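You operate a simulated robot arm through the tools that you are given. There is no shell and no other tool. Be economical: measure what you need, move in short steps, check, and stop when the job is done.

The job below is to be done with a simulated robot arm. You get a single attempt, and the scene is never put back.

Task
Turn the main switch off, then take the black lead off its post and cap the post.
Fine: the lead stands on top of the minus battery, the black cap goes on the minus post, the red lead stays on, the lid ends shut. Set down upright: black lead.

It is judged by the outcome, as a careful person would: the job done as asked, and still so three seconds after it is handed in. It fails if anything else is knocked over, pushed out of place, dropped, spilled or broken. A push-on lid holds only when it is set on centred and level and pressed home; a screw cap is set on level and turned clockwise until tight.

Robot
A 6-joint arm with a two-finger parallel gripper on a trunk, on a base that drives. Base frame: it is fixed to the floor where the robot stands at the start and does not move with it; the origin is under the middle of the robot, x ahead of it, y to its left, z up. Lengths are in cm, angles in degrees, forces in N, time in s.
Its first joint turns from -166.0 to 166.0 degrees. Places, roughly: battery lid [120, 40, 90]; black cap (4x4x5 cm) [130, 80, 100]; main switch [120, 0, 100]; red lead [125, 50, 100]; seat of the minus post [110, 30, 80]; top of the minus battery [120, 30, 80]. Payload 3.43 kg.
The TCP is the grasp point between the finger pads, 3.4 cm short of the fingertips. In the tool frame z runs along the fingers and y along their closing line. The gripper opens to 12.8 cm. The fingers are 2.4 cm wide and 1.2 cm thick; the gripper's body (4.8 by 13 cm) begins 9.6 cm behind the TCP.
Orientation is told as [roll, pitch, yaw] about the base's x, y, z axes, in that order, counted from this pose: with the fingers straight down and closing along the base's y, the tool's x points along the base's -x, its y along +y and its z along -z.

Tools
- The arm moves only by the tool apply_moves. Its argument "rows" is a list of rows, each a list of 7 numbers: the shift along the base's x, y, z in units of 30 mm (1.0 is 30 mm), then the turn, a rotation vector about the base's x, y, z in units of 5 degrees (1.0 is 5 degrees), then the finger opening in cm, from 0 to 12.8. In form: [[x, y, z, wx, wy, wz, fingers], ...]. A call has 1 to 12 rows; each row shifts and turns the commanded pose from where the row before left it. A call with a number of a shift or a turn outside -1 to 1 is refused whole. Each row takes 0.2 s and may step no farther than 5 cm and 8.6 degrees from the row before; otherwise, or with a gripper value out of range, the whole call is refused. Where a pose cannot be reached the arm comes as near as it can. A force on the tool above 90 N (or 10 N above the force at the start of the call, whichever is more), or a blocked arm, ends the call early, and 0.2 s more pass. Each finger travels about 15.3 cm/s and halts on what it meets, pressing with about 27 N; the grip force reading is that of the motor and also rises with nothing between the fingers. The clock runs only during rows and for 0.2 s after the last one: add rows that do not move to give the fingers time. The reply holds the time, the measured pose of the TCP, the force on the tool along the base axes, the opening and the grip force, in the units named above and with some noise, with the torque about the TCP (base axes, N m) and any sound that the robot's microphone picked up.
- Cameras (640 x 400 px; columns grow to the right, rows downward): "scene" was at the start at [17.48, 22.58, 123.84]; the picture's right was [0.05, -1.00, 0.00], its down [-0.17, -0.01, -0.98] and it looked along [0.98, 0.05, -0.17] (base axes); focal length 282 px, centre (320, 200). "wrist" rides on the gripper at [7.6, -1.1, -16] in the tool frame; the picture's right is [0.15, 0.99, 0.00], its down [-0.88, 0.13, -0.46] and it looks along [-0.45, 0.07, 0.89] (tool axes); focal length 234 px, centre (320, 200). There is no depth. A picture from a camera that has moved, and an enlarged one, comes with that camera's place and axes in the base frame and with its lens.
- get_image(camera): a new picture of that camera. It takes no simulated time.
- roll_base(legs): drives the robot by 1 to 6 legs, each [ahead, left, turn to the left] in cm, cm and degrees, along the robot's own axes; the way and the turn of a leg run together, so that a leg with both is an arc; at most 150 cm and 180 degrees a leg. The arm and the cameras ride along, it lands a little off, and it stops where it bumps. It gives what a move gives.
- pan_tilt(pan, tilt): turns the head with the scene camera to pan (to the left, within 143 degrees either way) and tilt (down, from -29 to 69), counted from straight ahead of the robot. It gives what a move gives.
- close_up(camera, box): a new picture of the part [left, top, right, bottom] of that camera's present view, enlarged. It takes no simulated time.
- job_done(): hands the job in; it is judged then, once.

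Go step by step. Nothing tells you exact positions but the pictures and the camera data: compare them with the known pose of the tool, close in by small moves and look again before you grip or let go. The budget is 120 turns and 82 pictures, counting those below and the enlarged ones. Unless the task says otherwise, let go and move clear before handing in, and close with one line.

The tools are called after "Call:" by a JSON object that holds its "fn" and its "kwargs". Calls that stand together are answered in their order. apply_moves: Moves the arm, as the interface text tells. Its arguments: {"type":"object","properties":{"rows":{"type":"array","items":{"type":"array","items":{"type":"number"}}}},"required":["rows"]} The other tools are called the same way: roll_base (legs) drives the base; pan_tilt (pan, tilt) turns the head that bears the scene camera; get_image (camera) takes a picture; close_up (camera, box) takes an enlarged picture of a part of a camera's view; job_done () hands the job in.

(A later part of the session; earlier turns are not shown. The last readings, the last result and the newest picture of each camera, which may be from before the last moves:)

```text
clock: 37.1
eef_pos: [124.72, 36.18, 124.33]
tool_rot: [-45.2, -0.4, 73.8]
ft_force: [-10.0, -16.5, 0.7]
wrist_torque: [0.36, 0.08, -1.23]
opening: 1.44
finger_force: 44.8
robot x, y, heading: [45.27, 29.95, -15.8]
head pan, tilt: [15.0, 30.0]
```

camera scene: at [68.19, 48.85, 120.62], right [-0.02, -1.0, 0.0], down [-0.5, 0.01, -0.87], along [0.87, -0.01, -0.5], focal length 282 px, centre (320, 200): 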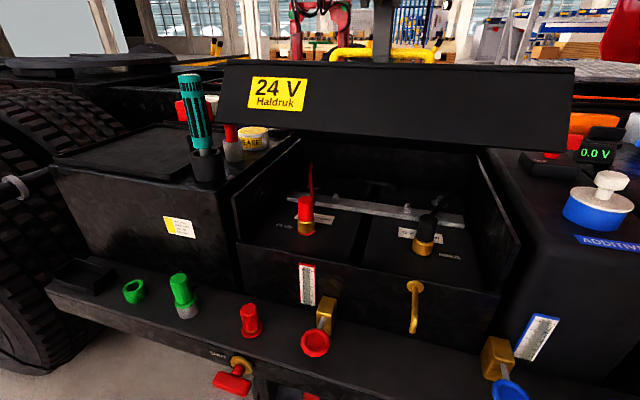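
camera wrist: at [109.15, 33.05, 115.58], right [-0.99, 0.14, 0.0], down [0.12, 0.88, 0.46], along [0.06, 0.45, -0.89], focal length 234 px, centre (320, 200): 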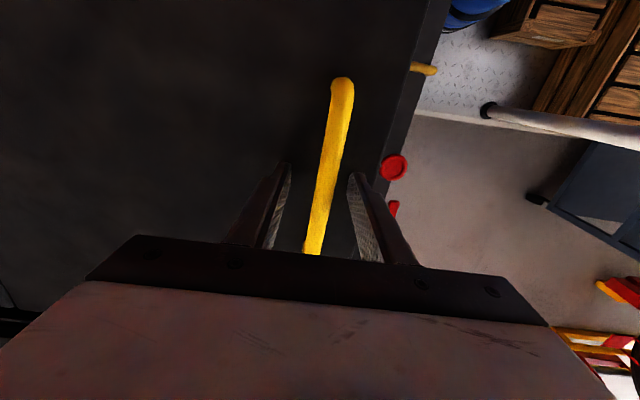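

Call:
{"fn": "apply_moves", "kwargs": {"rows": [[0.823, -0.257, 0.503, -0.277, -0.961, 0, 0.6], [0.862, -0.268, 0.43, -0.277, -0.961, 0, 0.6], [0.897, -0.268, 0.35, -0.277, -0.961, 0, 0.6]]}}

Call:
{"fn": "get_image", "kwargs": {"camera": "scene"}}

```text
clock: 37.7
eef_pos: [128.35, 35.17, 126.29]
tool_rot: [-52.9, -1.0, 73.6]
ft_force: [-67.9, 8.4, 8.4]
wrist_torque: [8.07, 19.78, -2.07]
opening: 1.35
finger_force: 45.1
robot x, y, heading: [44.74, 30.19, -16.2]
head pan, tilt: [15.0, 30.0]
stopped in row 3: the force on the tool passed its limit at 118 N (the readings are from after the stop); the commanded pose is now the measured one
```

```text
42 pictures are left
camera scene: at [67.77, 48.93, 120.66], right [-0.02, -1.0, 0.0], down [-0.5, 0.01, -0.87], along [0.87, -0.01, -0.5], focal length 282 px, centre (320, 200)
```

scene: 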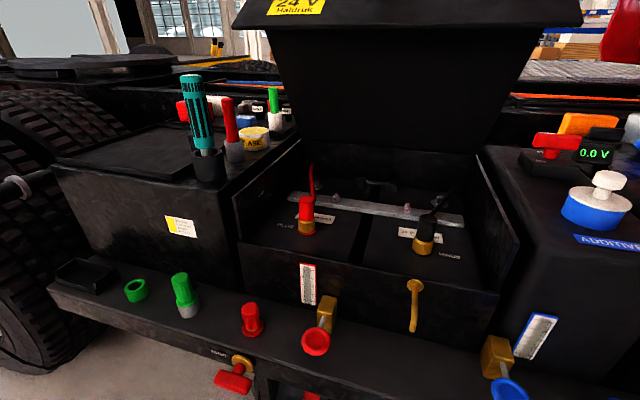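

The gripper body now meets the lid edge because the relative tilt is too large. I'll tilt back about 10° to relieve it, then loosen the fingers slightly to see whether the lid stays up on its own.

Call:
{"fn": "apply_moves", "kwargs": {"rows": [[0, 0, 0, 0.277, 0.961, 0, 0.6], [0, 0, 0, 0.277, 0.961, 0, 0.6]]}}

Call:
{"fn": "apply_moves", "kwargs": {"rows": [[0, 0, 0, 0, 0, 0, 2.6], [0, 0, 0, 0, 0, 0, 2.6], [0, 0, 0, 0, 0, 0, 2.6]]}}

Call:
{"fn": "get_image", "kwargs": {"camera": "wrist"}}

```text
clock: 38.3
eef_pos: [128.94, 34.95, 126.58]
tool_rot: [-43.4, -0.8, 73.5]
ft_force: [-7.8, 0.6, 21.3]
wrist_torque: [1.01, -0.46, -0.42]
opening: 1.37
finger_force: 44.8
robot x, y, heading: [45.17, 30.04, -16.3]
head pan, tilt: [15.0, 30.0]
```

```text
clock: 39.1
eef_pos: [129.07, 35.09, 126.35]
tool_rot: [-43.4, -0.6, 73.5]
ft_force: [0.2, -0.9, 0.4]
wrist_torque: [0.0, -0.04, 0.0]
opening: 2.58
finger_force: 0.0
robot x, y, heading: [45.3, 30.13, -15.8]
head pan, tilt: [15.0, 30.0]
```

```text
41 pictures are left
camera wrist: at [117.16, 30.5, 138.62], right [-0.73, 0.07, -0.68], down [-0.14, 0.96, 0.25], along [0.67, 0.28, -0.69], focal length 234 px, centre (320, 200)
```

wrist: 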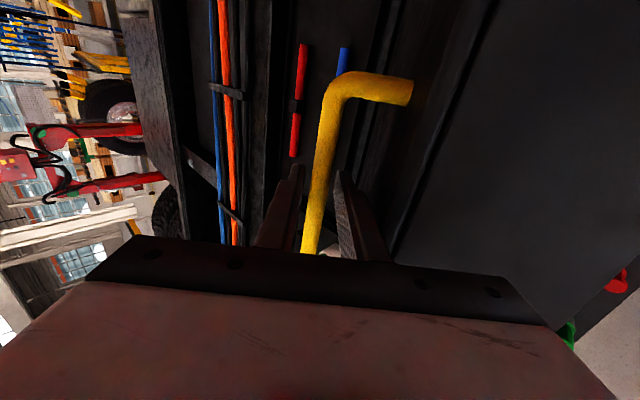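

With the fingers loose there is no force, so the lid appears to hold itself at about 57°. I'll wait a moment and recheck, then withdraw along the tool axis.

Call:
{"fn": "apply_moves", "kwargs": {"rows": [[0, 0, 0, 0, 0, 0, 3.2], [0, 0, 0, 0, 0, 0, 3.2], [0, 0, 0, 0, 0, 0, 3.2], [-0.44, 0.127, 0.485, 0, 0, 0, 3.2], [-0.44, 0.127, 0.485, 0, 0, 0, 3.2], [-0.44, 0.127, 0.485, 0, 0, 0, 3.2]]}}

Call:
{"fn": "get_image", "kwargs": {"camera": "wrist"}}

```text
clock: 40.5
eef_pos: [125.34, 36.22, 130.67]
tool_rot: [-43.5, -0.8, 73.5]
ft_force: [-0.9, -0.6, -0.3]
wrist_torque: [0.03, 0.01, -0.03]
opening: 3.16
finger_force: 0.2
robot x, y, heading: [45.29, 30.03, -15.8]
head pan, tilt: [15.0, 30.0]
```

```text
40 pictures are left
camera wrist: at [113.33, 31.59, 142.92], right [-0.73, 0.07, -0.68], down [-0.14, 0.96, 0.25], along [0.67, 0.28, -0.69], focal length 234 px, centre (320, 200)
```

wrist: 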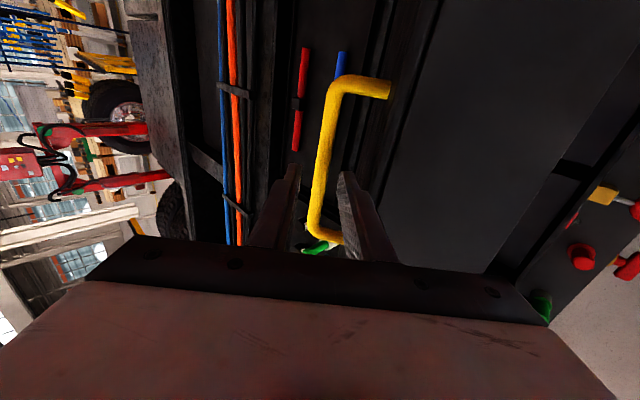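

Call:
{"fn": "apply_moves", "kwargs": {"rows": [[-0.66, 0.19, 0.727, 0, 0, 0, 3.2], [-0.66, 0.19, 0.727, 0, 0, 0, 3.2], [-0.9, 0.26, 0.5, 0, 0, 0, 2], [-0.96, 0.277, 0, 0, 0, 0, 1], [-0.96, 0.277, 0, 0, 0, 0, 1], [-0.96, 0.277, 0, 0, 0, 0, 1], [-0.96, 0.277, 0, 0, 0, 0, 1]]}}

Call:
{"fn": "get_image", "kwargs": {"camera": "scene"}}

```text
clock: 42.1
eef_pos: [106.75, 41.43, 136.41]
tool_rot: [-43.4, -0.7, 73.5]
ft_force: [0.3, 0.8, -0.7]
wrist_torque: [-0.03, -0.01, -0.02]
opening: 1.02
finger_force: 0.0
robot x, y, heading: [44.98, 29.97, -15.9]
head pan, tilt: [15.0, 30.0]
```

```text
39 pictures are left
camera scene: at [68.13, 48.93, 120.61], right [-0.02, -1.0, 0.0], down [-0.5, 0.01, -0.87], along [0.87, -0.01, -0.5], focal length 282 px, centre (320, 200)
```

scene: 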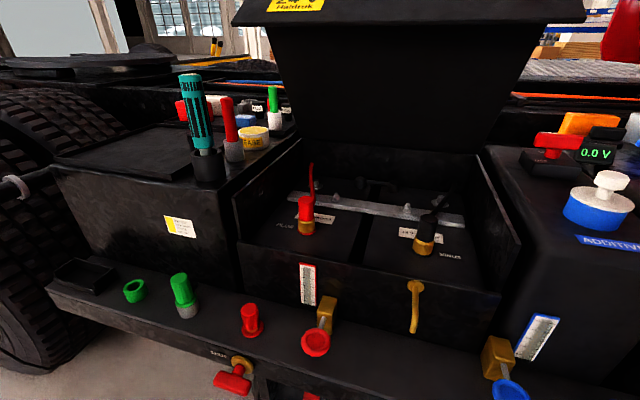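

The lid stays open. Now I'll look closely at the leads and the cap candidates.

Call:
{"fn": "close_up", "kwargs": {"camera": "scene", "box": [360, 175, 480, 275]}}

Call:
{"fn": "close_up", "kwargs": {"camera": "scene", "box": [210, 80, 310, 160]}}

```text
4.00 times, centred on (420, 225) of scene
camera zoom: at [68.13, 48.93, 120.61], right [-0.02, -1.0, 0.0], down [-0.5, 0.01, -0.87], along [0.87, -0.01, -0.5], focal length 1130 px, centre (-80, 100)
```

zoom: 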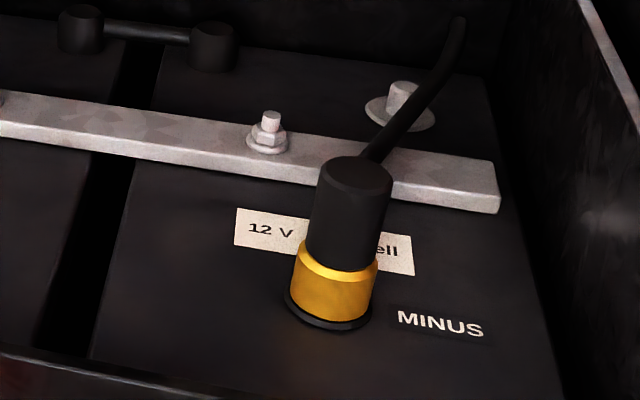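

```text
5.00 times, centred on (260, 120) of scene
camera zoom: at [68.13, 48.93, 120.61], right [-0.02, -1.0, 0.0], down [-0.5, 0.01, -0.87], along [0.87, -0.01, -0.5], focal length 1412 px, centre (620, 600)
```

zoom: 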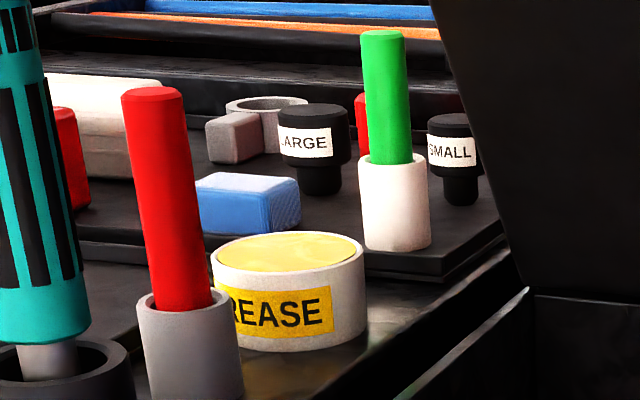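

The lid holds, but its skirt hangs over the posts at z ≈ 125, so I'll push it further open from inside. First I'll turn the gripper 90° about its own axis, so that it is slim vertically.

Call:
{"fn": "apply_moves", "kwargs": {"rows": [[-0.96, 0.277, 0, 0, 0, 0, 0.6], [-0.96, 0.277, 0, 0, 0, 0, 0.6], [0, 0, 0, 0.904, -0.26, -0.996, 0.6], [0, 0, 0, 0.904, -0.26, -0.996, 0.6], [0, 0, 0, 0.904, -0.26, -0.996, 0.6], [0, 0, 0, 0.904, -0.26, -0.996, 0.6], [0, 0, 0, 0.904, -0.26, -0.996, 0.6], [0, 0, 0, 0.904, -0.26, -0.996, 0.6], [0, 0, 0, 0.904, -0.26, -0.996, 0.6], [0, 0, 0, 0.904, -0.26, -0.996, 0.6], [0, 0, 0, 0.904, -0.26, -0.996, 0.6], [0, 0, 0, 0.904, -0.26, -0.996, 0.6]]}}

Call:
{"fn": "apply_moves", "kwargs": {"rows": [[0, 0, 0, 0.904, -0.26, -0.996, 0.6], [0, 0, 0, 0.904, -0.26, -0.996, 0.6], [0, 0, 0, 0.904, -0.26, -0.996, 0.6], [-0.96, 0.277, -0.5, 0, 0, 0, 0.6], [-0.5, 0.14, -1, 0, 0, 0, 0.6], [0, 0, -1, 0, 0, 0, 0.6], [0, 0, -1, 0, 0, 0, 0.6], [0, 0, -1, 0, 0, 0, 0.6], [0, 0, -0.7, 0, 0, 0, 0.6]]}}

```text
clock: 44.7
eef_pos: [101.25, 43.09, 136.47]
tool_rot: [-18.3, -40.2, 11.4]
ft_force: [0.2, 1.3, -0.8]
wrist_torque: [-0.03, 0.0, -0.01]
opening: 0.57
finger_force: 0.0
robot x, y, heading: [45.13, 29.81, -15.7]
head pan, tilt: [15.0, 30.0]
```

```text
clock: 46.7
eef_pos: [97.19, 44.3, 120.51]
tool_rot: [0.0, -43.5, -15.8]
ft_force: [-0.7, -0.1, 0.2]
wrist_torque: [-0.02, 0.01, 0.0]
opening: 0.62
finger_force: 0.1
out of reach, approached as far as the arm can: row 4
robot x, y, heading: [44.86, 30.07, -15.9]
head pan, tilt: [15.0, 30.0]
```

The gripper is turned. I'll tilt it to horizontal while lowering to z ≈ 112 and advancing under the lid.

Call:
{"fn": "apply_moves", "kwargs": {"rows": [[0.3, -0.09, -0.32, -0.277, -0.961, 0, 0.6], [0.3, -0.09, -0.32, -0.277, -0.961, 0, 0.6], [0.3, -0.09, -0.32, -0.277, -0.961, 0, 0.6], [0.3, -0.09, -0.32, -0.277, -0.961, 0, 0.6], [0.4, -0.115, -0.32, -0.277, -0.961, 0, 0.6], [0.4, -0.115, -0.32, -0.277, -0.961, 0, 0.6], [0.4, -0.115, -0.32, -0.277, -0.961, 0, 0.6], [0.4, -0.115, -0.32, -0.277, -0.961, 0, 0.6]]}}

Call:
{"fn": "get_image", "kwargs": {"camera": "scene"}}

```text
clock: 48.5
eef_pos: [105.55, 41.59, 112.88]
tool_rot: [-1.5, -83.7, -14.5]
ft_force: [0.8, 0.3, 0.1]
wrist_torque: [-0.02, -0.02, -0.02]
opening: 0.58
finger_force: 0.0
robot x, y, heading: [45.05, 30.14, -15.8]
head pan, tilt: [15.0, 30.0]
```

```text
36 pictures are left
camera scene: at [68.11, 48.93, 120.61], right [-0.02, -1.0, 0.0], down [-0.5, 0.01, -0.87], along [0.87, -0.01, -0.5], focal length 282 px, centre (320, 200)
```

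scene: 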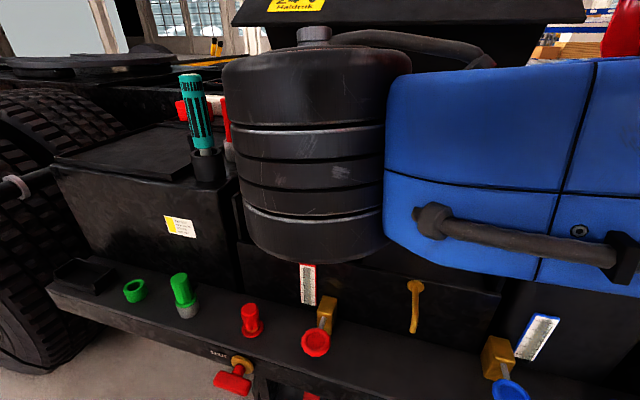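

Call:
{"fn": "apply_moves", "kwargs": {"rows": [[0.96, -0.277, 0, 0, 0, 0, 0.6], [0.96, -0.277, 0, 0, 0, 0, 0.6], [0.96, -0.277, 0, 0, 0, 0, 0.6], [0.96, -0.277, 0, 0, 0, 0, 0.6], [0.96, -0.277, 0, 0, 0, 0, 0.6]]}}

Call:
{"fn": "apply_moves", "kwargs": {"rows": [[0.48, -0.139, 0, 0, 0, 0, 0.6], [0.48, -0.139, 0, 0, 0, 0, 0.6], [0.48, -0.139, 0, 0, 0, 0, 0.6], [0.48, -0.139, 0, 0, 0, 0, 0.6]]}}

```text
clock: 49.7
eef_pos: [120.03, 37.58, 112.95]
tool_rot: [-1.7, -83.6, -14.5]
ft_force: [-0.1, 0.9, -0.5]
wrist_torque: [0.0, 0.01, 0.0]
opening: 0.62
finger_force: 0.1
robot x, y, heading: [45.02, 30.33, -16.2]
head pan, tilt: [15.0, 30.0]
```

```text
clock: 50.7
eef_pos: [125.56, 35.87, 112.85]
tool_rot: [-1.6, -83.6, -14.7]
ft_force: [-0.1, -0.2, 0.5]
wrist_torque: [0.03, 0.02, 0.03]
opening: 0.61
finger_force: 0.2
robot x, y, heading: [45.3, 30.31, -15.9]
head pan, tilt: [15.0, 30.0]
```

Call:
{"fn": "apply_moves", "kwargs": {"rows": [[0.48, -0.139, 0, 0, 0, 0, 0.6], [0.48, -0.139, 0, 0, 0, 0, 0.6], [0.48, -0.139, 0, 0, 0, 0, 0.6], [0.48, -0.139, 0, 0, 0, 0, 0.6]]}}

```text
clock: 51.7
eef_pos: [131.36, 34.45, 112.86]
tool_rot: [-1.7, -83.5, -14.4]
ft_force: [-0.7, 0.3, -1.0]
wrist_torque: [0.01, 0.03, 0.01]
opening: 0.59
finger_force: 0.1
robot x, y, heading: [45.31, 29.85, -16.1]
head pan, tilt: [15.0, 30.0]
```

Call:
{"fn": "get_image", "kwargs": {"camera": "scene"}}

Call:
{"fn": "get_image", "kwargs": {"camera": "wrist"}}

```text
35 pictures are left
camera scene: at [68.1, 48.93, 120.61], right [-0.02, -1.0, 0.0], down [-0.5, 0.01, -0.87], along [0.87, -0.01, -0.5], focal length 282 px, centre (320, 200)
```

scene: 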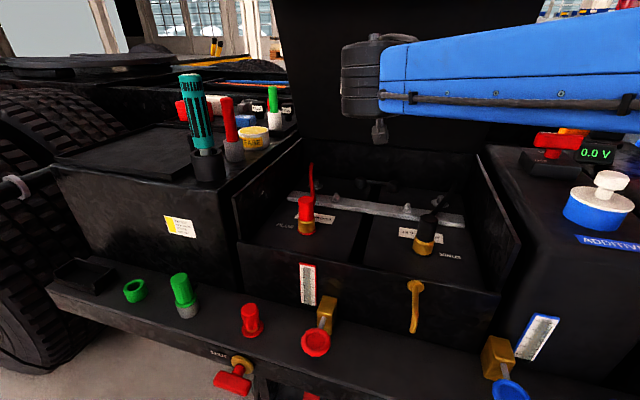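

```text
34 pictures are left
camera wrist: at [115.01, 37.87, 107.08], right [0.26, 0.95, -0.15], down [-0.3, 0.23, 0.93], along [0.92, -0.19, 0.35], focal length 234 px, centre (320, 200)
```

wrist: 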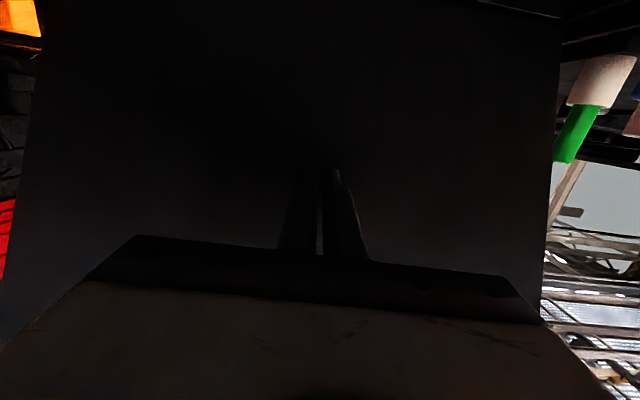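

The lid has opened further with little force. I'll push another 4.5 cm and then back off.

Call:
{"fn": "apply_moves", "kwargs": {"rows": [[0.48, -0.139, 0, 0, 0, 0, 0.6], [0.48, -0.139, 0, 0, 0, 0, 0.6], [0.4, -0.115, 0, 0, 0, 0, 0.6], [0, 0, 0, 0, 0, 0, 0.6]]}}

Call:
{"fn": "apply_moves", "kwargs": {"rows": [[-0.96, 0.277, 0, 0, 0, 0, 0.6], [-0.96, 0.277, 0, 0, 0, 0, 0.6], [-0.96, 0.277, 0, 0, 0, 0, 0.6], [-0.96, 0.277, 0, 0, 0, 0, 0.6], [-0.96, 0.277, 0, 0, 0, 0, 0.6], [-0.96, 0.277, 0, 0, 0, 0, 0.6], [-0.96, 0.277, 0, 0, 0, 0, 0.6], [-0.96, 0.277, 0, 0, 0, 0, 0.6]]}}

Call:
{"fn": "pan_tilt", "kwargs": {"pan": 5, "tilt": 12}}

Call:
{"fn": "get_image", "kwargs": {"camera": "scene"}}

```text
clock: 52.7
eef_pos: [135.56, 33.09, 112.89]
tool_rot: [-1.7, -83.5, -14.5]
ft_force: [-0.3, -1.0, -0.4]
wrist_torque: [0.01, 0.0, 0.04]
opening: 0.6
finger_force: 0.1
robot x, y, heading: [44.7, 29.97, -15.8]
head pan, tilt: [15.0, 30.0]
```

```text
clock: 54.5
eef_pos: [112.62, 39.8, 112.88]
tool_rot: [-1.6, -83.6, -14.5]
ft_force: [0.9, -0.1, 0.6]
wrist_torque: [0.01, -0.02, 0.01]
opening: 0.6
finger_force: 0.0
robot x, y, heading: [45.24, 30.12, -15.9]
head pan, tilt: [15.0, 30.0]
```

```text
clock: 55.4
eef_pos: [112.72, 39.74, 112.83]
tool_rot: [-1.6, -83.6, -14.5]
ft_force: [-0.9, 0.2, -0.5]
wrist_torque: [0.0, -0.02, 0.0]
opening: 0.62
finger_force: 0.0
robot x, y, heading: [45.04, 30.17, -16.0]
head pan, tilt: [5.0, 12.0]
```

```text
33 pictures are left
camera scene: at [68.22, 47.31, 123.51], right [-0.19, -0.98, 0.0], down [-0.2, 0.04, -0.98], along [0.96, -0.18, -0.21], focal length 282 px, centre (320, 200)
```

scene: 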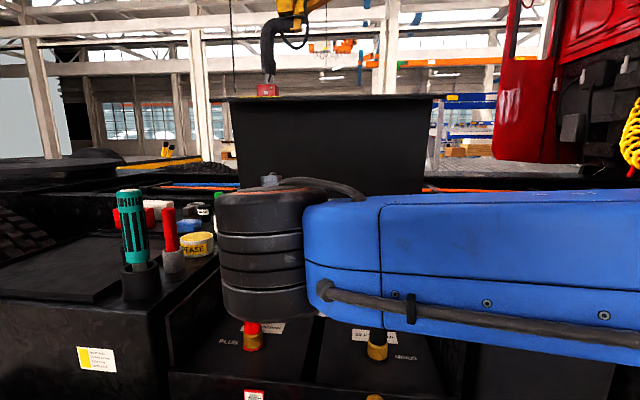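

The lid now stands upright. I'll retract and bring the tool back to pointing straight down for the lead.

Call:
{"fn": "apply_moves", "kwargs": {"rows": [[-0.8, 0.23, 0.2, 0.277, 0.961, 0, 2], [-0.8, 0.23, 0.2, 0.277, 0.961, 0, 2], [-0.8, 0.23, 0.2, 0.277, 0.961, 0, 2], [-0.8, 0.23, 0.2, 0.277, 0.961, 0, 2], [-0.5, 0.1, 0.1, 0.277, 0.961, 0, 2], [0, 0, 0, 0.277, 0.961, 0, 2], [0, 0, 0, 0.277, 0.961, 0, 2], [0, 0, 0, 0.277, 0.961, 0, 2], [0, 0, 0, 0.277, 0.961, 0, 2], [0, 0, -0.2, 0.277, 0.961, 0, 2], [0, -0.2, -0.2, 0.277, 0.961, 0, 2], [0, -0.3, -0.2, 0.277, 0.961, 0, 2]]}}

Call:
{"fn": "apply_moves", "kwargs": {"rows": [[0, -0.7, -0.2, 0.277, 0.961, 0, 4], [0, -0.8, -0.2, 0.277, 0.961, 0, 6], [0.2, -0.8, -0.2, 0.277, 0.961, 0, 7], [0.3, -0.8, -0.2, 0.277, 0.961, 0, 7], [0.4, -0.8, -0.2, 0.2, 0.7, 0, 7]]}}

Call:
{"fn": "get_image", "kwargs": {"camera": "wrist"}}

```text
clock: 58.0
eef_pos: [101.26, 41.23, 113.6]
tool_rot: [0.0, -23.5, -15.9]
ft_force: [-0.3, 0.9, 0.3]
wrist_torque: [-0.01, 0.03, 0.02]
opening: 2.0
finger_force: 0.0
robot x, y, heading: [45.29, 29.89, -16.3]
head pan, tilt: [5.0, 12.0]
```

```text
clock: 59.1
eef_pos: [103.97, 29.41, 110.6]
tool_rot: [0.1, 0.1, -15.9]
ft_force: [-0.4, -0.2, -0.4]
wrist_torque: [0.05, -0.02, 0.0]
opening: 6.99
finger_force: 0.0
robot x, y, heading: [45.63, 29.9, -16.1]
head pan, tilt: [5.0, 12.0]
```

```text
32 pictures are left
camera wrist: at [96.47, 30.37, 126.68], right [0.13, 0.99, 0.0], down [0.88, -0.12, 0.46], along [0.45, -0.06, -0.89], focal length 234 px, centre (320, 200)
```

wrist: 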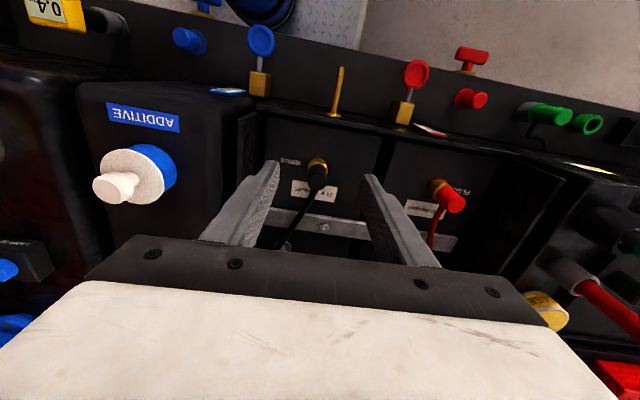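

The black lead is at about (111, 28.2), top z ≈ 92, battery top ≈ 83. I'll move above it and look.

Call:
{"fn": "apply_moves", "kwargs": {"rows": [[0.8, -0.13, -0.6, 0, 0, 0, 7], [0.8, -0.13, -0.6, 0, 0, 0, 7], [0.7, -0.13, -0.6, 0, 0, 0, 7], [0, 0, -0.6, 0, 0, 0, 7]]}}

Call:
{"fn": "get_image", "kwargs": {"camera": "wrist"}}

```text
clock: 60.1
eef_pos: [110.94, 28.32, 103.51]
tool_rot: [0.0, 0.0, -15.9]
ft_force: [0.5, -0.2, -0.2]
wrist_torque: [0.0, -0.05, 0.01]
opening: 6.99
finger_force: 0.1
robot x, y, heading: [45.15, 29.89, -15.9]
head pan, tilt: [5.0, 12.0]
```

```text
31 pictures are left
camera wrist: at [103.39, 29.28, 119.51], right [0.13, 0.99, 0.0], down [0.88, -0.12, 0.46], along [0.45, -0.06, -0.89], focal length 234 px, centre (320, 200)
```

wrist: 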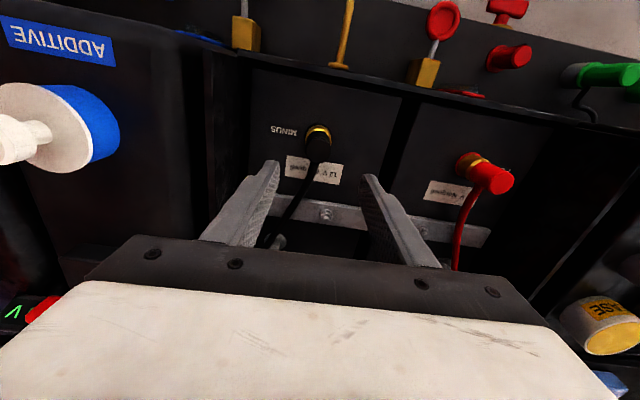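

The lead is at about (110.1, 28.2). I'll descend around its boot to TCP z ≈ 88.5.

Call:
{"fn": "apply_moves", "kwargs": {"rows": [[-0.27, -0.03, 0, 0, 0, 0, 7], [0, 0, -1, 0, 0, 0, 7], [0, 0, -1, 0, 0, 0, 7], [0, 0, -1, 0, 0, 0, 7], [0, 0, -1, 0, 0, 0, 7], [0, 0, -1, 0, 0, 0, 7], [0, 0, 0, 0, 0, 0, 7]]}}

Call:
{"fn": "get_image", "kwargs": {"camera": "wrist"}}

Call:
{"fn": "pan_tilt", "kwargs": {"pan": 5, "tilt": 35}}

Call:
{"fn": "get_image", "kwargs": {"camera": "scene"}}

```text
clock: 61.8
eef_pos: [110.19, 28.27, 88.53]
tool_rot: [0.0, 0.0, -16.0]
ft_force: [0.2, 0.8, -0.4]
wrist_torque: [0.02, 0.0, 0.0]
opening: 6.99
finger_force: 0.0
robot x, y, heading: [45.36, 30.1, -16.1]
head pan, tilt: [5.0, 12.0]
```

```text
30 pictures are left
camera wrist: at [102.57, 29.25, 104.51], right [0.13, 0.99, 0.0], down [0.88, -0.12, 0.46], along [0.45, -0.06, -0.89], focal length 234 px, centre (320, 200)
```

wrist: 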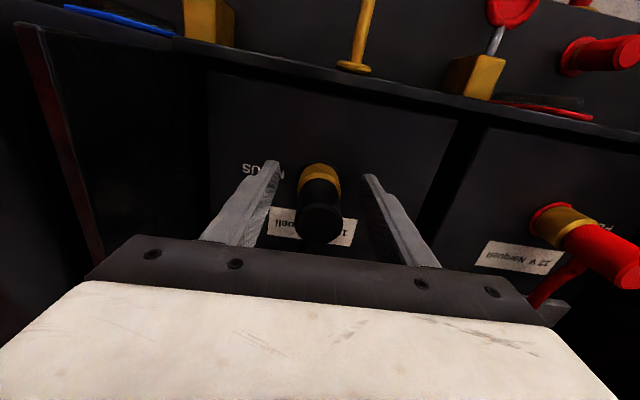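

```text
clock: 62.6
eef_pos: [110.08, 28.29, 88.56]
tool_rot: [0.1, 0.1, -16.1]
ft_force: [-0.3, -0.7, -0.1]
wrist_torque: [0.02, -0.01, 0.01]
opening: 7.01
finger_force: 0.0
robot x, y, heading: [45.1, 30.02, -16.1]
head pan, tilt: [5.0, 35.0]
```

```text
29 pictures are left
camera scene: at [67.71, 47.4, 119.84], right [-0.19, -0.98, 0.0], down [-0.56, 0.11, -0.82], along [0.8, -0.16, -0.57], focal length 282 px, centre (320, 200)
```

scene: 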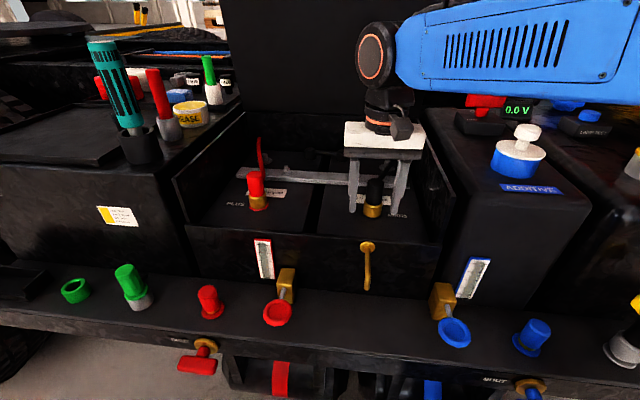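

The boot is centred between the fingers. I'll close and pull up gently.

Call:
{"fn": "apply_moves", "kwargs": {"rows": [[0, 0, 0, 0, 0, 0, 4.5], [0, 0, 0, 0, 0, 0, 2], [0, 0, 0, 0, 0, 0, 2], [0, 0, 0, 0, 0, 0, 2]]}}

Call:
{"fn": "apply_moves", "kwargs": {"rows": [[0, 0, 0.2, 0, 0, 0, 2], [0, 0, 0.2, 0, 0, 0, 2], [0, 0, 0.2, 0, 0, 0, 2]]}}

```text
clock: 63.6
eef_pos: [110.11, 28.23, 88.51]
tool_rot: [0.0, 0.1, -16.0]
ft_force: [-1.0, -1.0, -0.1]
wrist_torque: [-0.02, 0.03, -0.01]
opening: 3.63
finger_force: 27.0
robot x, y, heading: [45.41, 29.79, -16.0]
head pan, tilt: [5.0, 35.0]
```

```text
clock: 64.4
eef_pos: [110.11, 28.3, 90.37]
tool_rot: [-0.1, 0.0, -16.1]
ft_force: [-0.2, 0.0, -0.9]
wrist_torque: [-0.02, 0.02, -0.04]
opening: 3.66
finger_force: 27.0
robot x, y, heading: [44.94, 29.97, -15.9]
head pan, tilt: [5.0, 35.0]
```

Call:
{"fn": "apply_moves", "kwargs": {"rows": [[0, 0, 0.7, 0, 0, 0, 2], [0, 0, 0.7, 0, 0, 0, 2], [0, 0, 0.6, 0, 0, 0, 2]]}}

Call:
{"fn": "close_up", "kwargs": {"camera": "scene", "box": [310, 110, 460, 250]}}

```text
clock: 65.2
eef_pos: [110.21, 28.33, 96.46]
tool_rot: [0.0, 0.0, -16.0]
ft_force: [-0.4, -0.7, -2.3]
wrist_torque: [0.0, 0.04, -0.03]
opening: 3.66
finger_force: 26.4
robot x, y, heading: [45.34, 30.22, -15.9]
head pan, tilt: [5.0, 35.0]
```

```text
2.86 times, centred on (385, 180) of scene
camera zoom: at [67.72, 47.41, 119.83], right [-0.19, -0.98, 0.0], down [-0.56, 0.11, -0.82], along [0.8, -0.16, -0.57], focal length 807 px, centre (134, 257)
```

zoom: 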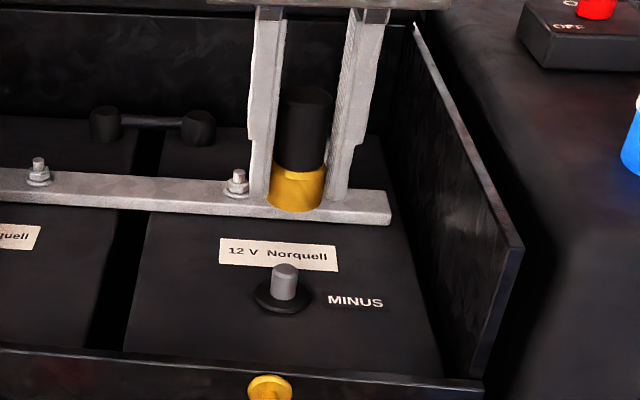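

The lead is off and the grey post is bare. I'll set the lead down on the minus battery at about (114.8, 33.6).

Call:
{"fn": "apply_moves", "kwargs": {"rows": [[0.5, 0.6, 0, 0, 0, 0, 2], [0.55, 0.6, 0, 0, 0, 0, 2], [0.5, 0.57, 0, 0, 0, 0, 2], [0, 0, -0.8, 0, 0, 0, 2], [0, 0, -0.8, 0, 0, 0, 2], [0, 0, -0.7, 0, 0, 0, 2], [0, 0, 0, 0, 0, 0, 2]]}}

Call:
{"fn": "close_up", "kwargs": {"camera": "scene", "box": [310, 110, 460, 250]}}

```text
clock: 66.8
eef_pos: [114.75, 33.66, 89.55]
tool_rot: [0.0, 0.0, -16.0]
ft_force: [0.5, -0.9, -1.2]
wrist_torque: [0.0, 0.01, 0.0]
opening: 3.64
finger_force: 27.2
robot x, y, heading: [45.06, 30.33, -16.0]
head pan, tilt: [5.0, 35.0]
```

```text
2.86 times, centred on (385, 180) of scene
camera zoom: at [67.72, 47.41, 119.83], right [-0.19, -0.98, 0.0], down [-0.56, 0.11, -0.82], along [0.8, -0.16, -0.57], focal length 807 px, centre (134, 257)
```

zoom: 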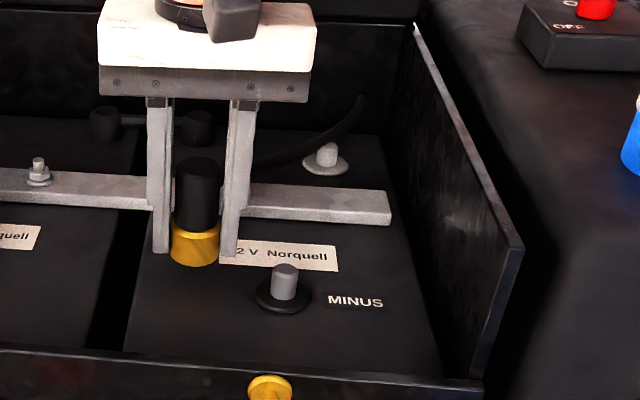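

Call:
{"fn": "apply_moves", "kwargs": {"rows": [[0, 0, -0.12, 0, 0, 0, 2], [0, 0, -0.12, 0, 0, 0, 2], [0, 0, -0.1, 0, 0, 0, 2], [0, 0, 0, 0, 0, 0, 2]]}}

```text
clock: 67.8
eef_pos: [114.76, 33.68, 88.47]
tool_rot: [-0.1, 0.0, -16.0]
ft_force: [-0.6, 0.0, -1.8]
wrist_torque: [0.0, 0.01, 0.0]
opening: 3.65
finger_force: 27.5
robot x, y, heading: [44.97, 29.87, -15.7]
head pan, tilt: [5.0, 35.0]
```

Call:
{"fn": "apply_moves", "kwargs": {"rows": [[0, 0, -0.05, 0, 0, 0, 2], [0, 0, -0.05, 0, 0, 0, 2], [0, 0, -0.05, 0, 0, 0, 2], [0, 0, 0, 0, 0, 0, 2]]}}

```text
clock: 68.8
eef_pos: [114.87, 33.68, 88.11]
tool_rot: [0.1, -0.1, -16.0]
ft_force: [3.6, 0.8, 19.2]
wrist_torque: [-0.14, -0.01, 0.02]
opening: 3.63
finger_force: 27.3
robot x, y, heading: [45.36, 29.87, -15.8]
head pan, tilt: [5.0, 35.0]
```

The lead has touched down (19 N). I'll relax slightly, open a little and rise straight up.

Call:
{"fn": "apply_moves", "kwargs": {"rows": [[0, 0, 0.02, 0, 0, 0, 2], [0, 0, 0, 0, 0, 0, 4.2], [0, 0, 0, 0, 0, 0, 5], [0, 0, 0.5, 0, 0, 0, 5], [0, 0, 1, 0, 0, 0, 5], [0, 0, 1, 0, 0, 0, 5], [0, 0, 1, 0, 0, 0, 5], [0, 0, 1, 0, 0, 0, 5]]}}

Call:
{"fn": "get_image", "kwargs": {"camera": "scene"}}

Call:
{"fn": "close_up", "kwargs": {"camera": "scene", "box": [70, 30, 240, 170]}}

```text
clock: 70.6
eef_pos: [114.95, 33.63, 101.36]
tool_rot: [0.1, 0.1, -16.0]
ft_force: [-0.2, -0.5, 0.3]
wrist_torque: [-0.02, 0.04, -0.01]
opening: 5.01
finger_force: 0.0
robot x, y, heading: [45.11, 30.39, -15.9]
head pan, tilt: [5.0, 35.0]
```

```text
26 pictures are left
camera scene: at [67.72, 47.41, 119.83], right [-0.19, -0.98, 0.0], down [-0.56, 0.11, -0.82], along [0.8, -0.16, -0.57], focal length 282 px, centre (320, 200)
```

scene: 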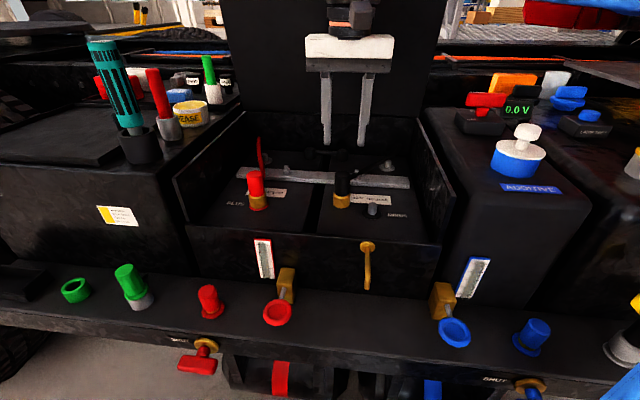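

```text
2.86 times, centred on (155, 100) of scene
camera zoom: at [67.72, 47.41, 119.83], right [-0.19, -0.98, 0.0], down [-0.56, 0.11, -0.82], along [0.8, -0.16, -0.57], focal length 807 px, centre (791, 486)
```

zoom: 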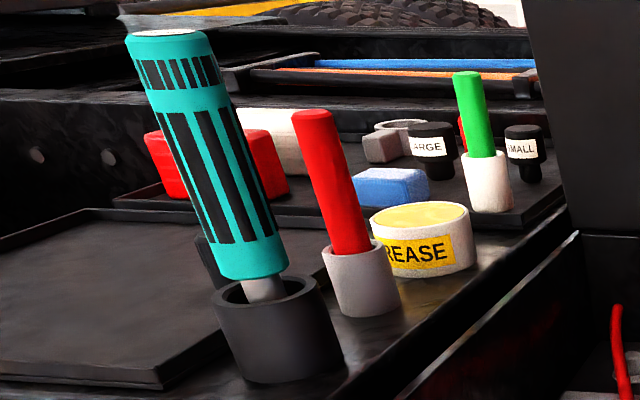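

The lead stands upright next to the post. The stated black cap place [130, 80, 100] is behind the teal tool, so I'll raise and retract the arm and drive left for a look.

Call:
{"fn": "apply_moves", "kwargs": {"rows": [[-0.8, 0.23, 0.9, 0, 0, 0, 5], [-0.8, 0.23, 0.9, 0, 0, 0, 5], [-0.96, 0.277, 0.9, 0, 0, 0, 5], [-0.96, 0.277, 0.5, 0, 0, 0, 5], [-0.96, 0.277, 0, 0, 0, 0, 5], [-0.96, 0.277, 0, 0, 0, 0, 5]]}}

Call:
{"fn": "roll_base", "kwargs": {"legs": [[0, 36, 0]]}}

Call:
{"fn": "pan_tilt", "kwargs": {"pan": 0, "tilt": 25}}

Call:
{"fn": "get_image", "kwargs": {"camera": "scene"}}

```text
clock: 72.0
eef_pos: [98.55, 38.52, 111.05]
tool_rot: [0.0, 0.1, -16.0]
ft_force: [0.2, 0.0, -0.6]
wrist_torque: [0.02, 0.01, 0.01]
opening: 4.98
finger_force: 0.1
robot x, y, heading: [45.03, 30.04, -15.9]
head pan, tilt: [5.0, 35.0]
```

```text
clock: 74.3
eef_pos: [108.29, 73.32, 111.1]
tool_rot: [-0.1, 0.0, -15.9]
ft_force: [-0.2, -0.2, 0.3]
wrist_torque: [-0.03, 0.02, -0.02]
opening: 4.99
finger_force: 0.1
robot x, y, heading: [54.76, 64.72, -15.9]
head pan, tilt: [5.0, 35.0]
```

```text
clock: 75.1
eef_pos: [108.44, 73.27, 111.09]
tool_rot: [0.0, 0.0, -15.9]
ft_force: [0.4, 0.7, -0.1]
wrist_torque: [0.01, 0.0, 0.0]
opening: 4.99
finger_force: 0.1
robot x, y, heading: [54.8, 64.74, -15.7]
head pan, tilt: [0.0, 25.0]
```

```text
24 pictures are left
camera scene: at [77.78, 81.33, 121.4], right [-0.27, -0.96, 0.0], down [-0.41, 0.12, -0.91], along [0.87, -0.25, -0.42], focal length 282 px, centre (320, 200)
```

scene: 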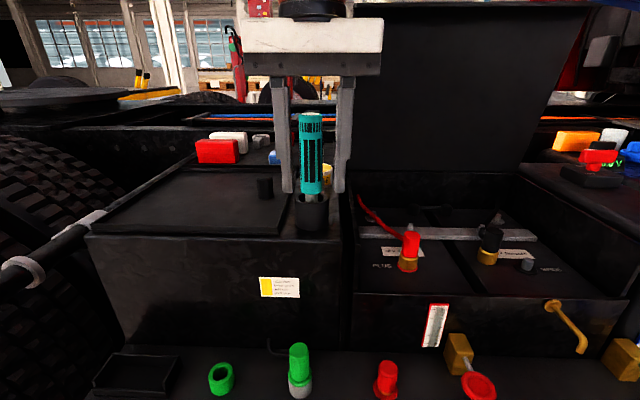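

The black cap stands on the left tray at about (136, 77). I'll go left around the teal tool and over the cap at height.

Call:
{"fn": "apply_moves", "kwargs": {"rows": [[0.26, 0.9, 0, 0, 0, 0, 7], [0.26, 0.9, 0, 0, 0, 0, 7], [0.26, 0.9, 0, 0, 0, 0, 7], [0.26, 0.9, 0, 0, 0, 0, 7], [0.96, -0.277, 0, 0, 0, 0, 7], [0.96, -0.277, 0, 0, 0, 0, 7], [0.96, -0.277, 0, 0, 0, 0, 7], [0.96, -0.277, 0, 0, 0, 0, 7], [0.96, -0.277, 0, 0, 0, 0, 7], [0.96, -0.277, 0, 0, 0, 0, 7], [0.96, -0.277, 0, 0, 0, 0, 7], [0.96, -0.277, 0, 0, 0, 0, 7]]}}

Call:
{"fn": "get_image", "kwargs": {"camera": "wrist"}}

Call:
{"fn": "close_up", "kwargs": {"camera": "scene", "box": [200, 120, 340, 240]}}

```text
clock: 77.7
eef_pos: [134.37, 77.56, 111.19]
tool_rot: [0.1, 0.0, -15.8]
ft_force: [0.0, -0.5, 0.4]
wrist_torque: [0.04, -0.05, 0.0]
opening: 6.99
finger_force: 0.1
robot x, y, heading: [54.96, 65.05, -16.0]
head pan, tilt: [0.0, 25.0]
```

```text
23 pictures are left
camera wrist: at [126.88, 78.55, 127.18], right [0.13, 0.99, 0.0], down [0.88, -0.12, 0.46], along [0.45, -0.06, -0.89], focal length 234 px, centre (320, 200)
```

wrist: 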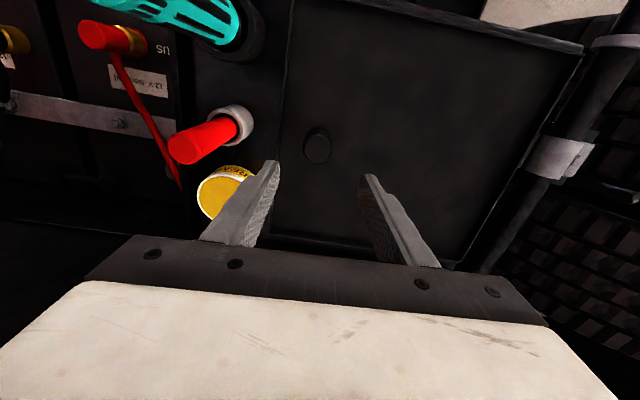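

```text
3.33 times, centred on (270, 180) of scene
camera zoom: at [77.75, 81.33, 121.41], right [-0.27, -0.96, 0.0], down [-0.41, 0.12, -0.91], along [0.87, -0.25, -0.42], focal length 941 px, centre (487, 267)
```

zoom: 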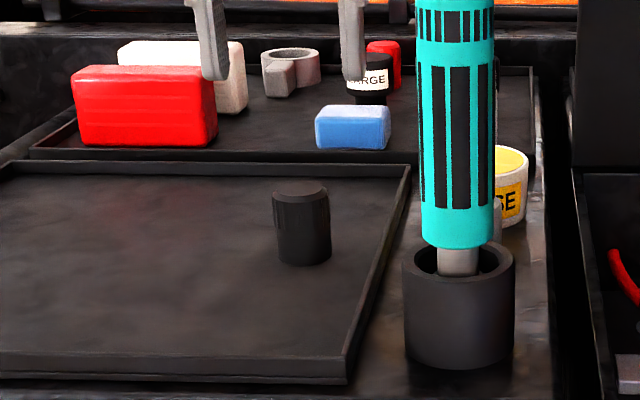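

The cap's top centre is at about (133.2, 77.4, 101.4), with its bottom near 96.6. I'll descend to TCP z ≈ 101 around it.

Call:
{"fn": "apply_moves", "kwargs": {"rows": [[-0.38, -0.03, 0, 0, 0, 0, 7], [0, 0, -0.9, 0, 0, 0, 7], [0, 0, -0.9, 0, 0, 0, 7], [0, 0, -0.9, 0, 0, 0, 7], [0, 0, -0.6, 0, 0, 0, 7], [0, 0, 0, 0, 0, 0, 7]]}}

Call:
{"fn": "get_image", "kwargs": {"camera": "wrist"}}

```text
clock: 79.1
eef_pos: [133.21, 77.34, 101.34]
tool_rot: [0.0, 0.0, -15.9]
ft_force: [-0.7, -0.3, 0.2]
wrist_torque: [-0.03, 0.01, -0.02]
opening: 6.99
finger_force: 0.1
robot x, y, heading: [55.05, 64.83, -15.8]
head pan, tilt: [0.0, 25.0]
```

```text
21 pictures are left
camera wrist: at [125.66, 78.33, 117.28], right [0.13, 0.99, 0.0], down [0.88, -0.12, 0.46], along [0.45, -0.06, -0.89], focal length 234 px, centre (320, 200)
```

wrist: 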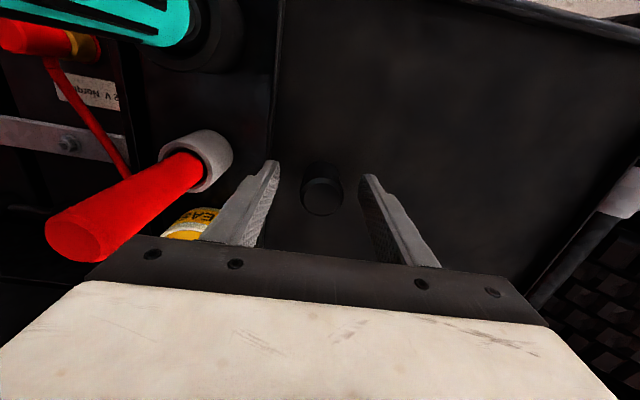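

Centred. I'll lower 0.5 cm, grip and lift.

Call:
{"fn": "apply_moves", "kwargs": {"rows": [[0, 0, -0.17, 0, 0, 0, 7], [0, 0, 0, 0, 0, 0, 4.5], [0, 0, 0, 0, 0, 0, 2], [0, 0, 0, 0, 0, 0, 2], [0, 0, 0, 0, 0, 0, 2]]}}

Call:
{"fn": "apply_moves", "kwargs": {"rows": [[0, 0, 0.5, 0, 0, 0, 2], [0, 0, 1, 0, 0, 0, 2], [0, 0, 1, 0, 0, 0, 2], [0, 0, 1, 0, 0, 0, 2]]}}

Call:
{"fn": "close_up", "kwargs": {"camera": "scene", "box": [200, 90, 340, 210]}}

```text
clock: 80.3
eef_pos: [133.2, 77.3, 100.76]
tool_rot: [0.1, 0.0, -16.0]
ft_force: [-0.6, 0.3, 0.1]
wrist_torque: [0.01, 0.0, 0.0]
opening: 3.25
finger_force: 26.8
robot x, y, heading: [55.25, 64.72, -16.1]
head pan, tilt: [0.0, 25.0]
```

```text
clock: 81.3
eef_pos: [133.44, 77.37, 111.24]
tool_rot: [0.0, 0.1, -15.9]
ft_force: [0.6, -0.2, 0.2]
wrist_torque: [0.01, -0.01, 0.04]
opening: 3.26
finger_force: 27.3
robot x, y, heading: [55.34, 64.63, -15.6]
head pan, tilt: [0.0, 25.0]
```

```text
3.33 times, centred on (270, 150) of scene
camera zoom: at [77.79, 81.33, 121.41], right [-0.27, -0.96, 0.0], down [-0.41, 0.12, -0.91], along [0.87, -0.25, -0.42], focal length 941 px, centre (487, 367)
```

zoom: 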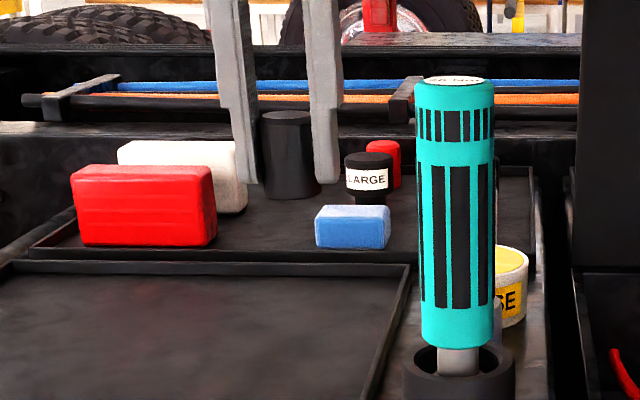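

The cap is held. I'll retrace the path back, then drive right to face the battery box.

Call:
{"fn": "apply_moves", "kwargs": {"rows": [[-0.96, 0.277, 0, 0, 0, 0, 2], [-0.96, 0.277, 0, 0, 0, 0, 2], [-0.96, 0.277, 0, 0, 0, 0, 2], [-0.96, 0.277, 0, 0, 0, 0, 2], [-0.96, 0.277, 0, 0, 0, 0, 2], [-0.96, 0.277, 0, 0, 0, 0, 2], [-0.96, 0.277, 0, 0, 0, 0, 2], [-0.96, 0.277, 0, 0, 0, 0, 2]]}}

Call:
{"fn": "roll_base", "kwargs": {"legs": [[0, -36, 0]]}}

Call:
{"fn": "pan_tilt", "kwargs": {"pan": 5, "tilt": 35}}

Call:
{"fn": "apply_moves", "kwargs": {"rows": [[0, -0.9, 0, 0, 0, 0, 2], [0, -0.9, 0, 0, 0, 0, 2], [0, -0.9, 0, 0, 0, 0, 2], [0, -0.9, 0, 0, 0, 0, 2], [0.2, -0.9, 0, 0, 0, 0, 2], [0.4, -0.9, 0, 0, 0, 0, 2], [0.6, -0.6, 0, 0, 0, 0, 2]]}}

Call:
{"fn": "get_image", "kwargs": {"camera": "scene"}}

```text
clock: 83.1
eef_pos: [110.41, 83.95, 111.35]
tool_rot: [0.0, 0.0, -15.9]
ft_force: [0.8, -0.4, -0.5]
wrist_torque: [-0.02, 0.07, -0.02]
opening: 3.25
finger_force: 27.1
robot x, y, heading: [54.66, 64.89, -15.5]
head pan, tilt: [0.0, 25.0]
```

```text
clock: 85.3
eef_pos: [100.7, 49.42, 111.35]
tool_rot: [0.0, 0.0, -16.3]
ft_force: [-0.1, 0.5, 0.9]
wrist_torque: [0.04, 0.02, 0.02]
opening: 3.25
finger_force: 27.1
robot x, y, heading: [45.45, 30.85, -16.5]
head pan, tilt: [0.0, 25.0]
```

```text
clock: 86.1
eef_pos: [100.74, 49.47, 111.44]
tool_rot: [0.0, 0.0, -16.3]
ft_force: [-0.3, -0.5, 0.2]
wrist_torque: [-0.03, 0.03, -0.01]
opening: 3.25
finger_force: 27.2
robot x, y, heading: [45.25, 30.6, -16.4]
head pan, tilt: [5.0, 35.0]
```

```text
clock: 87.7
eef_pos: [104.37, 31.34, 111.3]
tool_rot: [-0.1, 0.0, -16.3]
ft_force: [-0.5, 0.1, -0.2]
wrist_torque: [0.02, 0.01, 0.0]
opening: 3.27
finger_force: 27.1
robot x, y, heading: [45.55, 30.83, -16.0]
head pan, tilt: [5.0, 35.0]
```

```text
19 pictures are left
camera scene: at [67.87, 47.84, 119.83], right [-0.19, -0.98, 0.0], down [-0.56, 0.11, -0.82], along [0.8, -0.16, -0.57], focal length 282 px, centre (320, 200)
```

scene: 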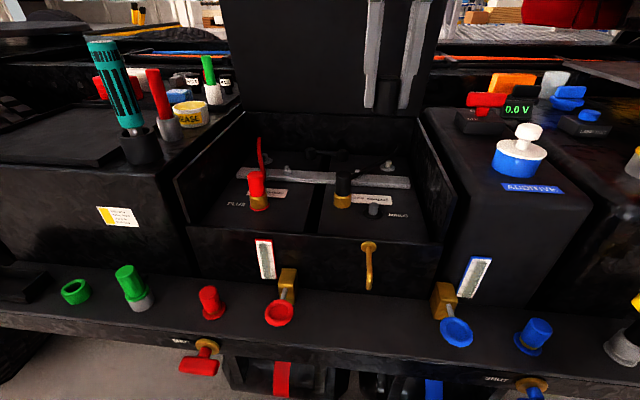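

Call:
{"fn": "apply_moves", "kwargs": {"rows": [[0.64, -0.34, -0.5, 0, 0, 0, 2], [0.64, -0.34, -0.7, 0, 0, 0, 2], [0.63, -0.34, -0.9, 0, 0, 0, 2], [0, 0, -1, 0, 0, 0, 2], [0, 0, -1, 0, 0, 0, 2], [0, 0, -0.6, 0, 0, 0, 2], [0, 0, 0, 0, 0, 0, 2]]}}

Call:
{"fn": "close_up", "kwargs": {"camera": "scene", "box": [310, 110, 460, 250]}}

Call:
{"fn": "close_up", "kwargs": {"camera": "wrist", "box": [240, 80, 400, 260]}}

```text
clock: 89.3
eef_pos: [110.02, 28.39, 97.26]
tool_rot: [0.0, 0.0, -16.3]
ft_force: [-0.3, 0.6, -0.6]
wrist_torque: [0.0, -0.02, 0.03]
opening: 3.25
finger_force: 27.0
robot x, y, heading: [45.48, 30.82, -16.2]
head pan, tilt: [5.0, 35.0]
```

```text
2.86 times, centred on (385, 180) of scene
camera zoom: at [67.88, 47.84, 119.83], right [-0.19, -0.98, 0.0], down [-0.56, 0.11, -0.82], along [0.8, -0.16, -0.57], focal length 807 px, centre (134, 257)
```

zoom: 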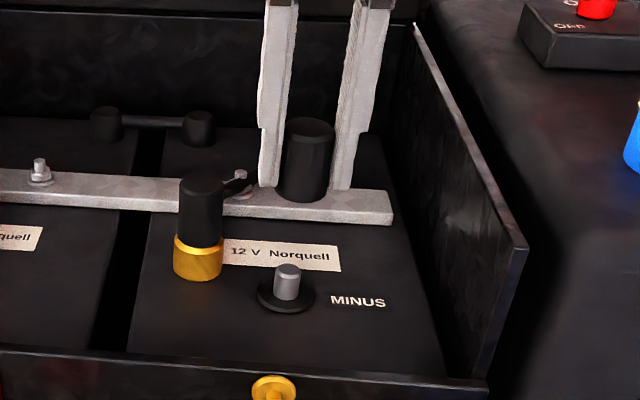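

```text
2.22 times, centred on (320, 170) of wrist
camera zoom: at [102.45, 29.35, 113.22], right [0.14, 0.99, 0.0], down [0.88, -0.12, 0.46], along [0.45, -0.06, -0.89], focal length 520 px, centre (320, 267)
```

zoom: 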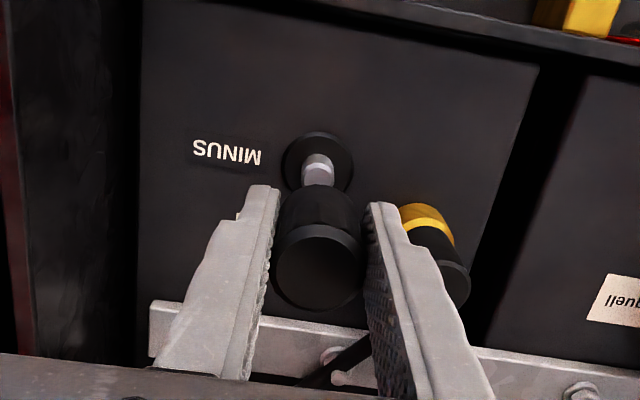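

The post is about 0.25 cm further in than the cap's axis and 0.1 cm to the right. I'll correct that, lower to just above the post and check.

Call:
{"fn": "apply_moves", "kwargs": {"rows": [[0.07, -0.058, 0, 0, 0, 0, 2], [0, 0, -0.5, 0, 0, 0, 2], [0, 0, -0.5, 0, 0, 0, 2], [0, 0, -0.4, 0, 0, 0, 2], [0, 0, 0, 0, 0, 0, 2]]}}

Call:
{"fn": "close_up", "kwargs": {"camera": "scene", "box": [330, 160, 430, 240]}}

Call:
{"fn": "close_up", "kwargs": {"camera": "wrist", "box": [260, 110, 380, 245]}}

```text
clock: 90.5
eef_pos: [110.27, 28.03, 92.94]
tool_rot: [0.0, -0.1, -16.3]
ft_force: [-0.1, 0.0, -1.3]
wrist_torque: [-0.04, -0.01, -0.02]
opening: 3.25
finger_force: 27.1
robot x, y, heading: [45.02, 30.79, -15.9]
head pan, tilt: [5.0, 35.0]
```

```text
5.00 times, centred on (380, 200) of scene
camera zoom: at [67.88, 47.84, 119.83], right [-0.19, -0.98, 0.0], down [-0.56, 0.11, -0.82], along [0.8, -0.16, -0.57], focal length 1412 px, centre (20, 200)
```

zoom: 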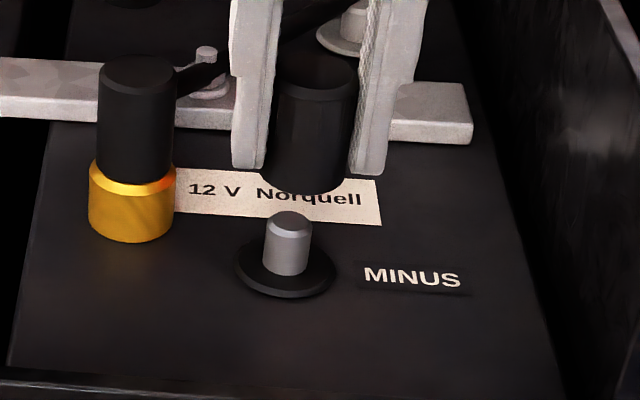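

```text
2.96 times, centred on (320, 178) of wrist
camera zoom: at [102.72, 29.1, 108.99], right [0.14, 0.99, 0.0], down [0.88, -0.12, 0.46], along [0.45, -0.06, -0.89], focal length 694 px, centre (320, 267)
```

zoom: 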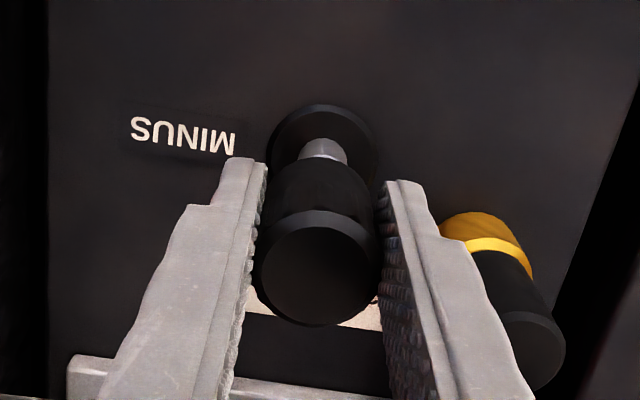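

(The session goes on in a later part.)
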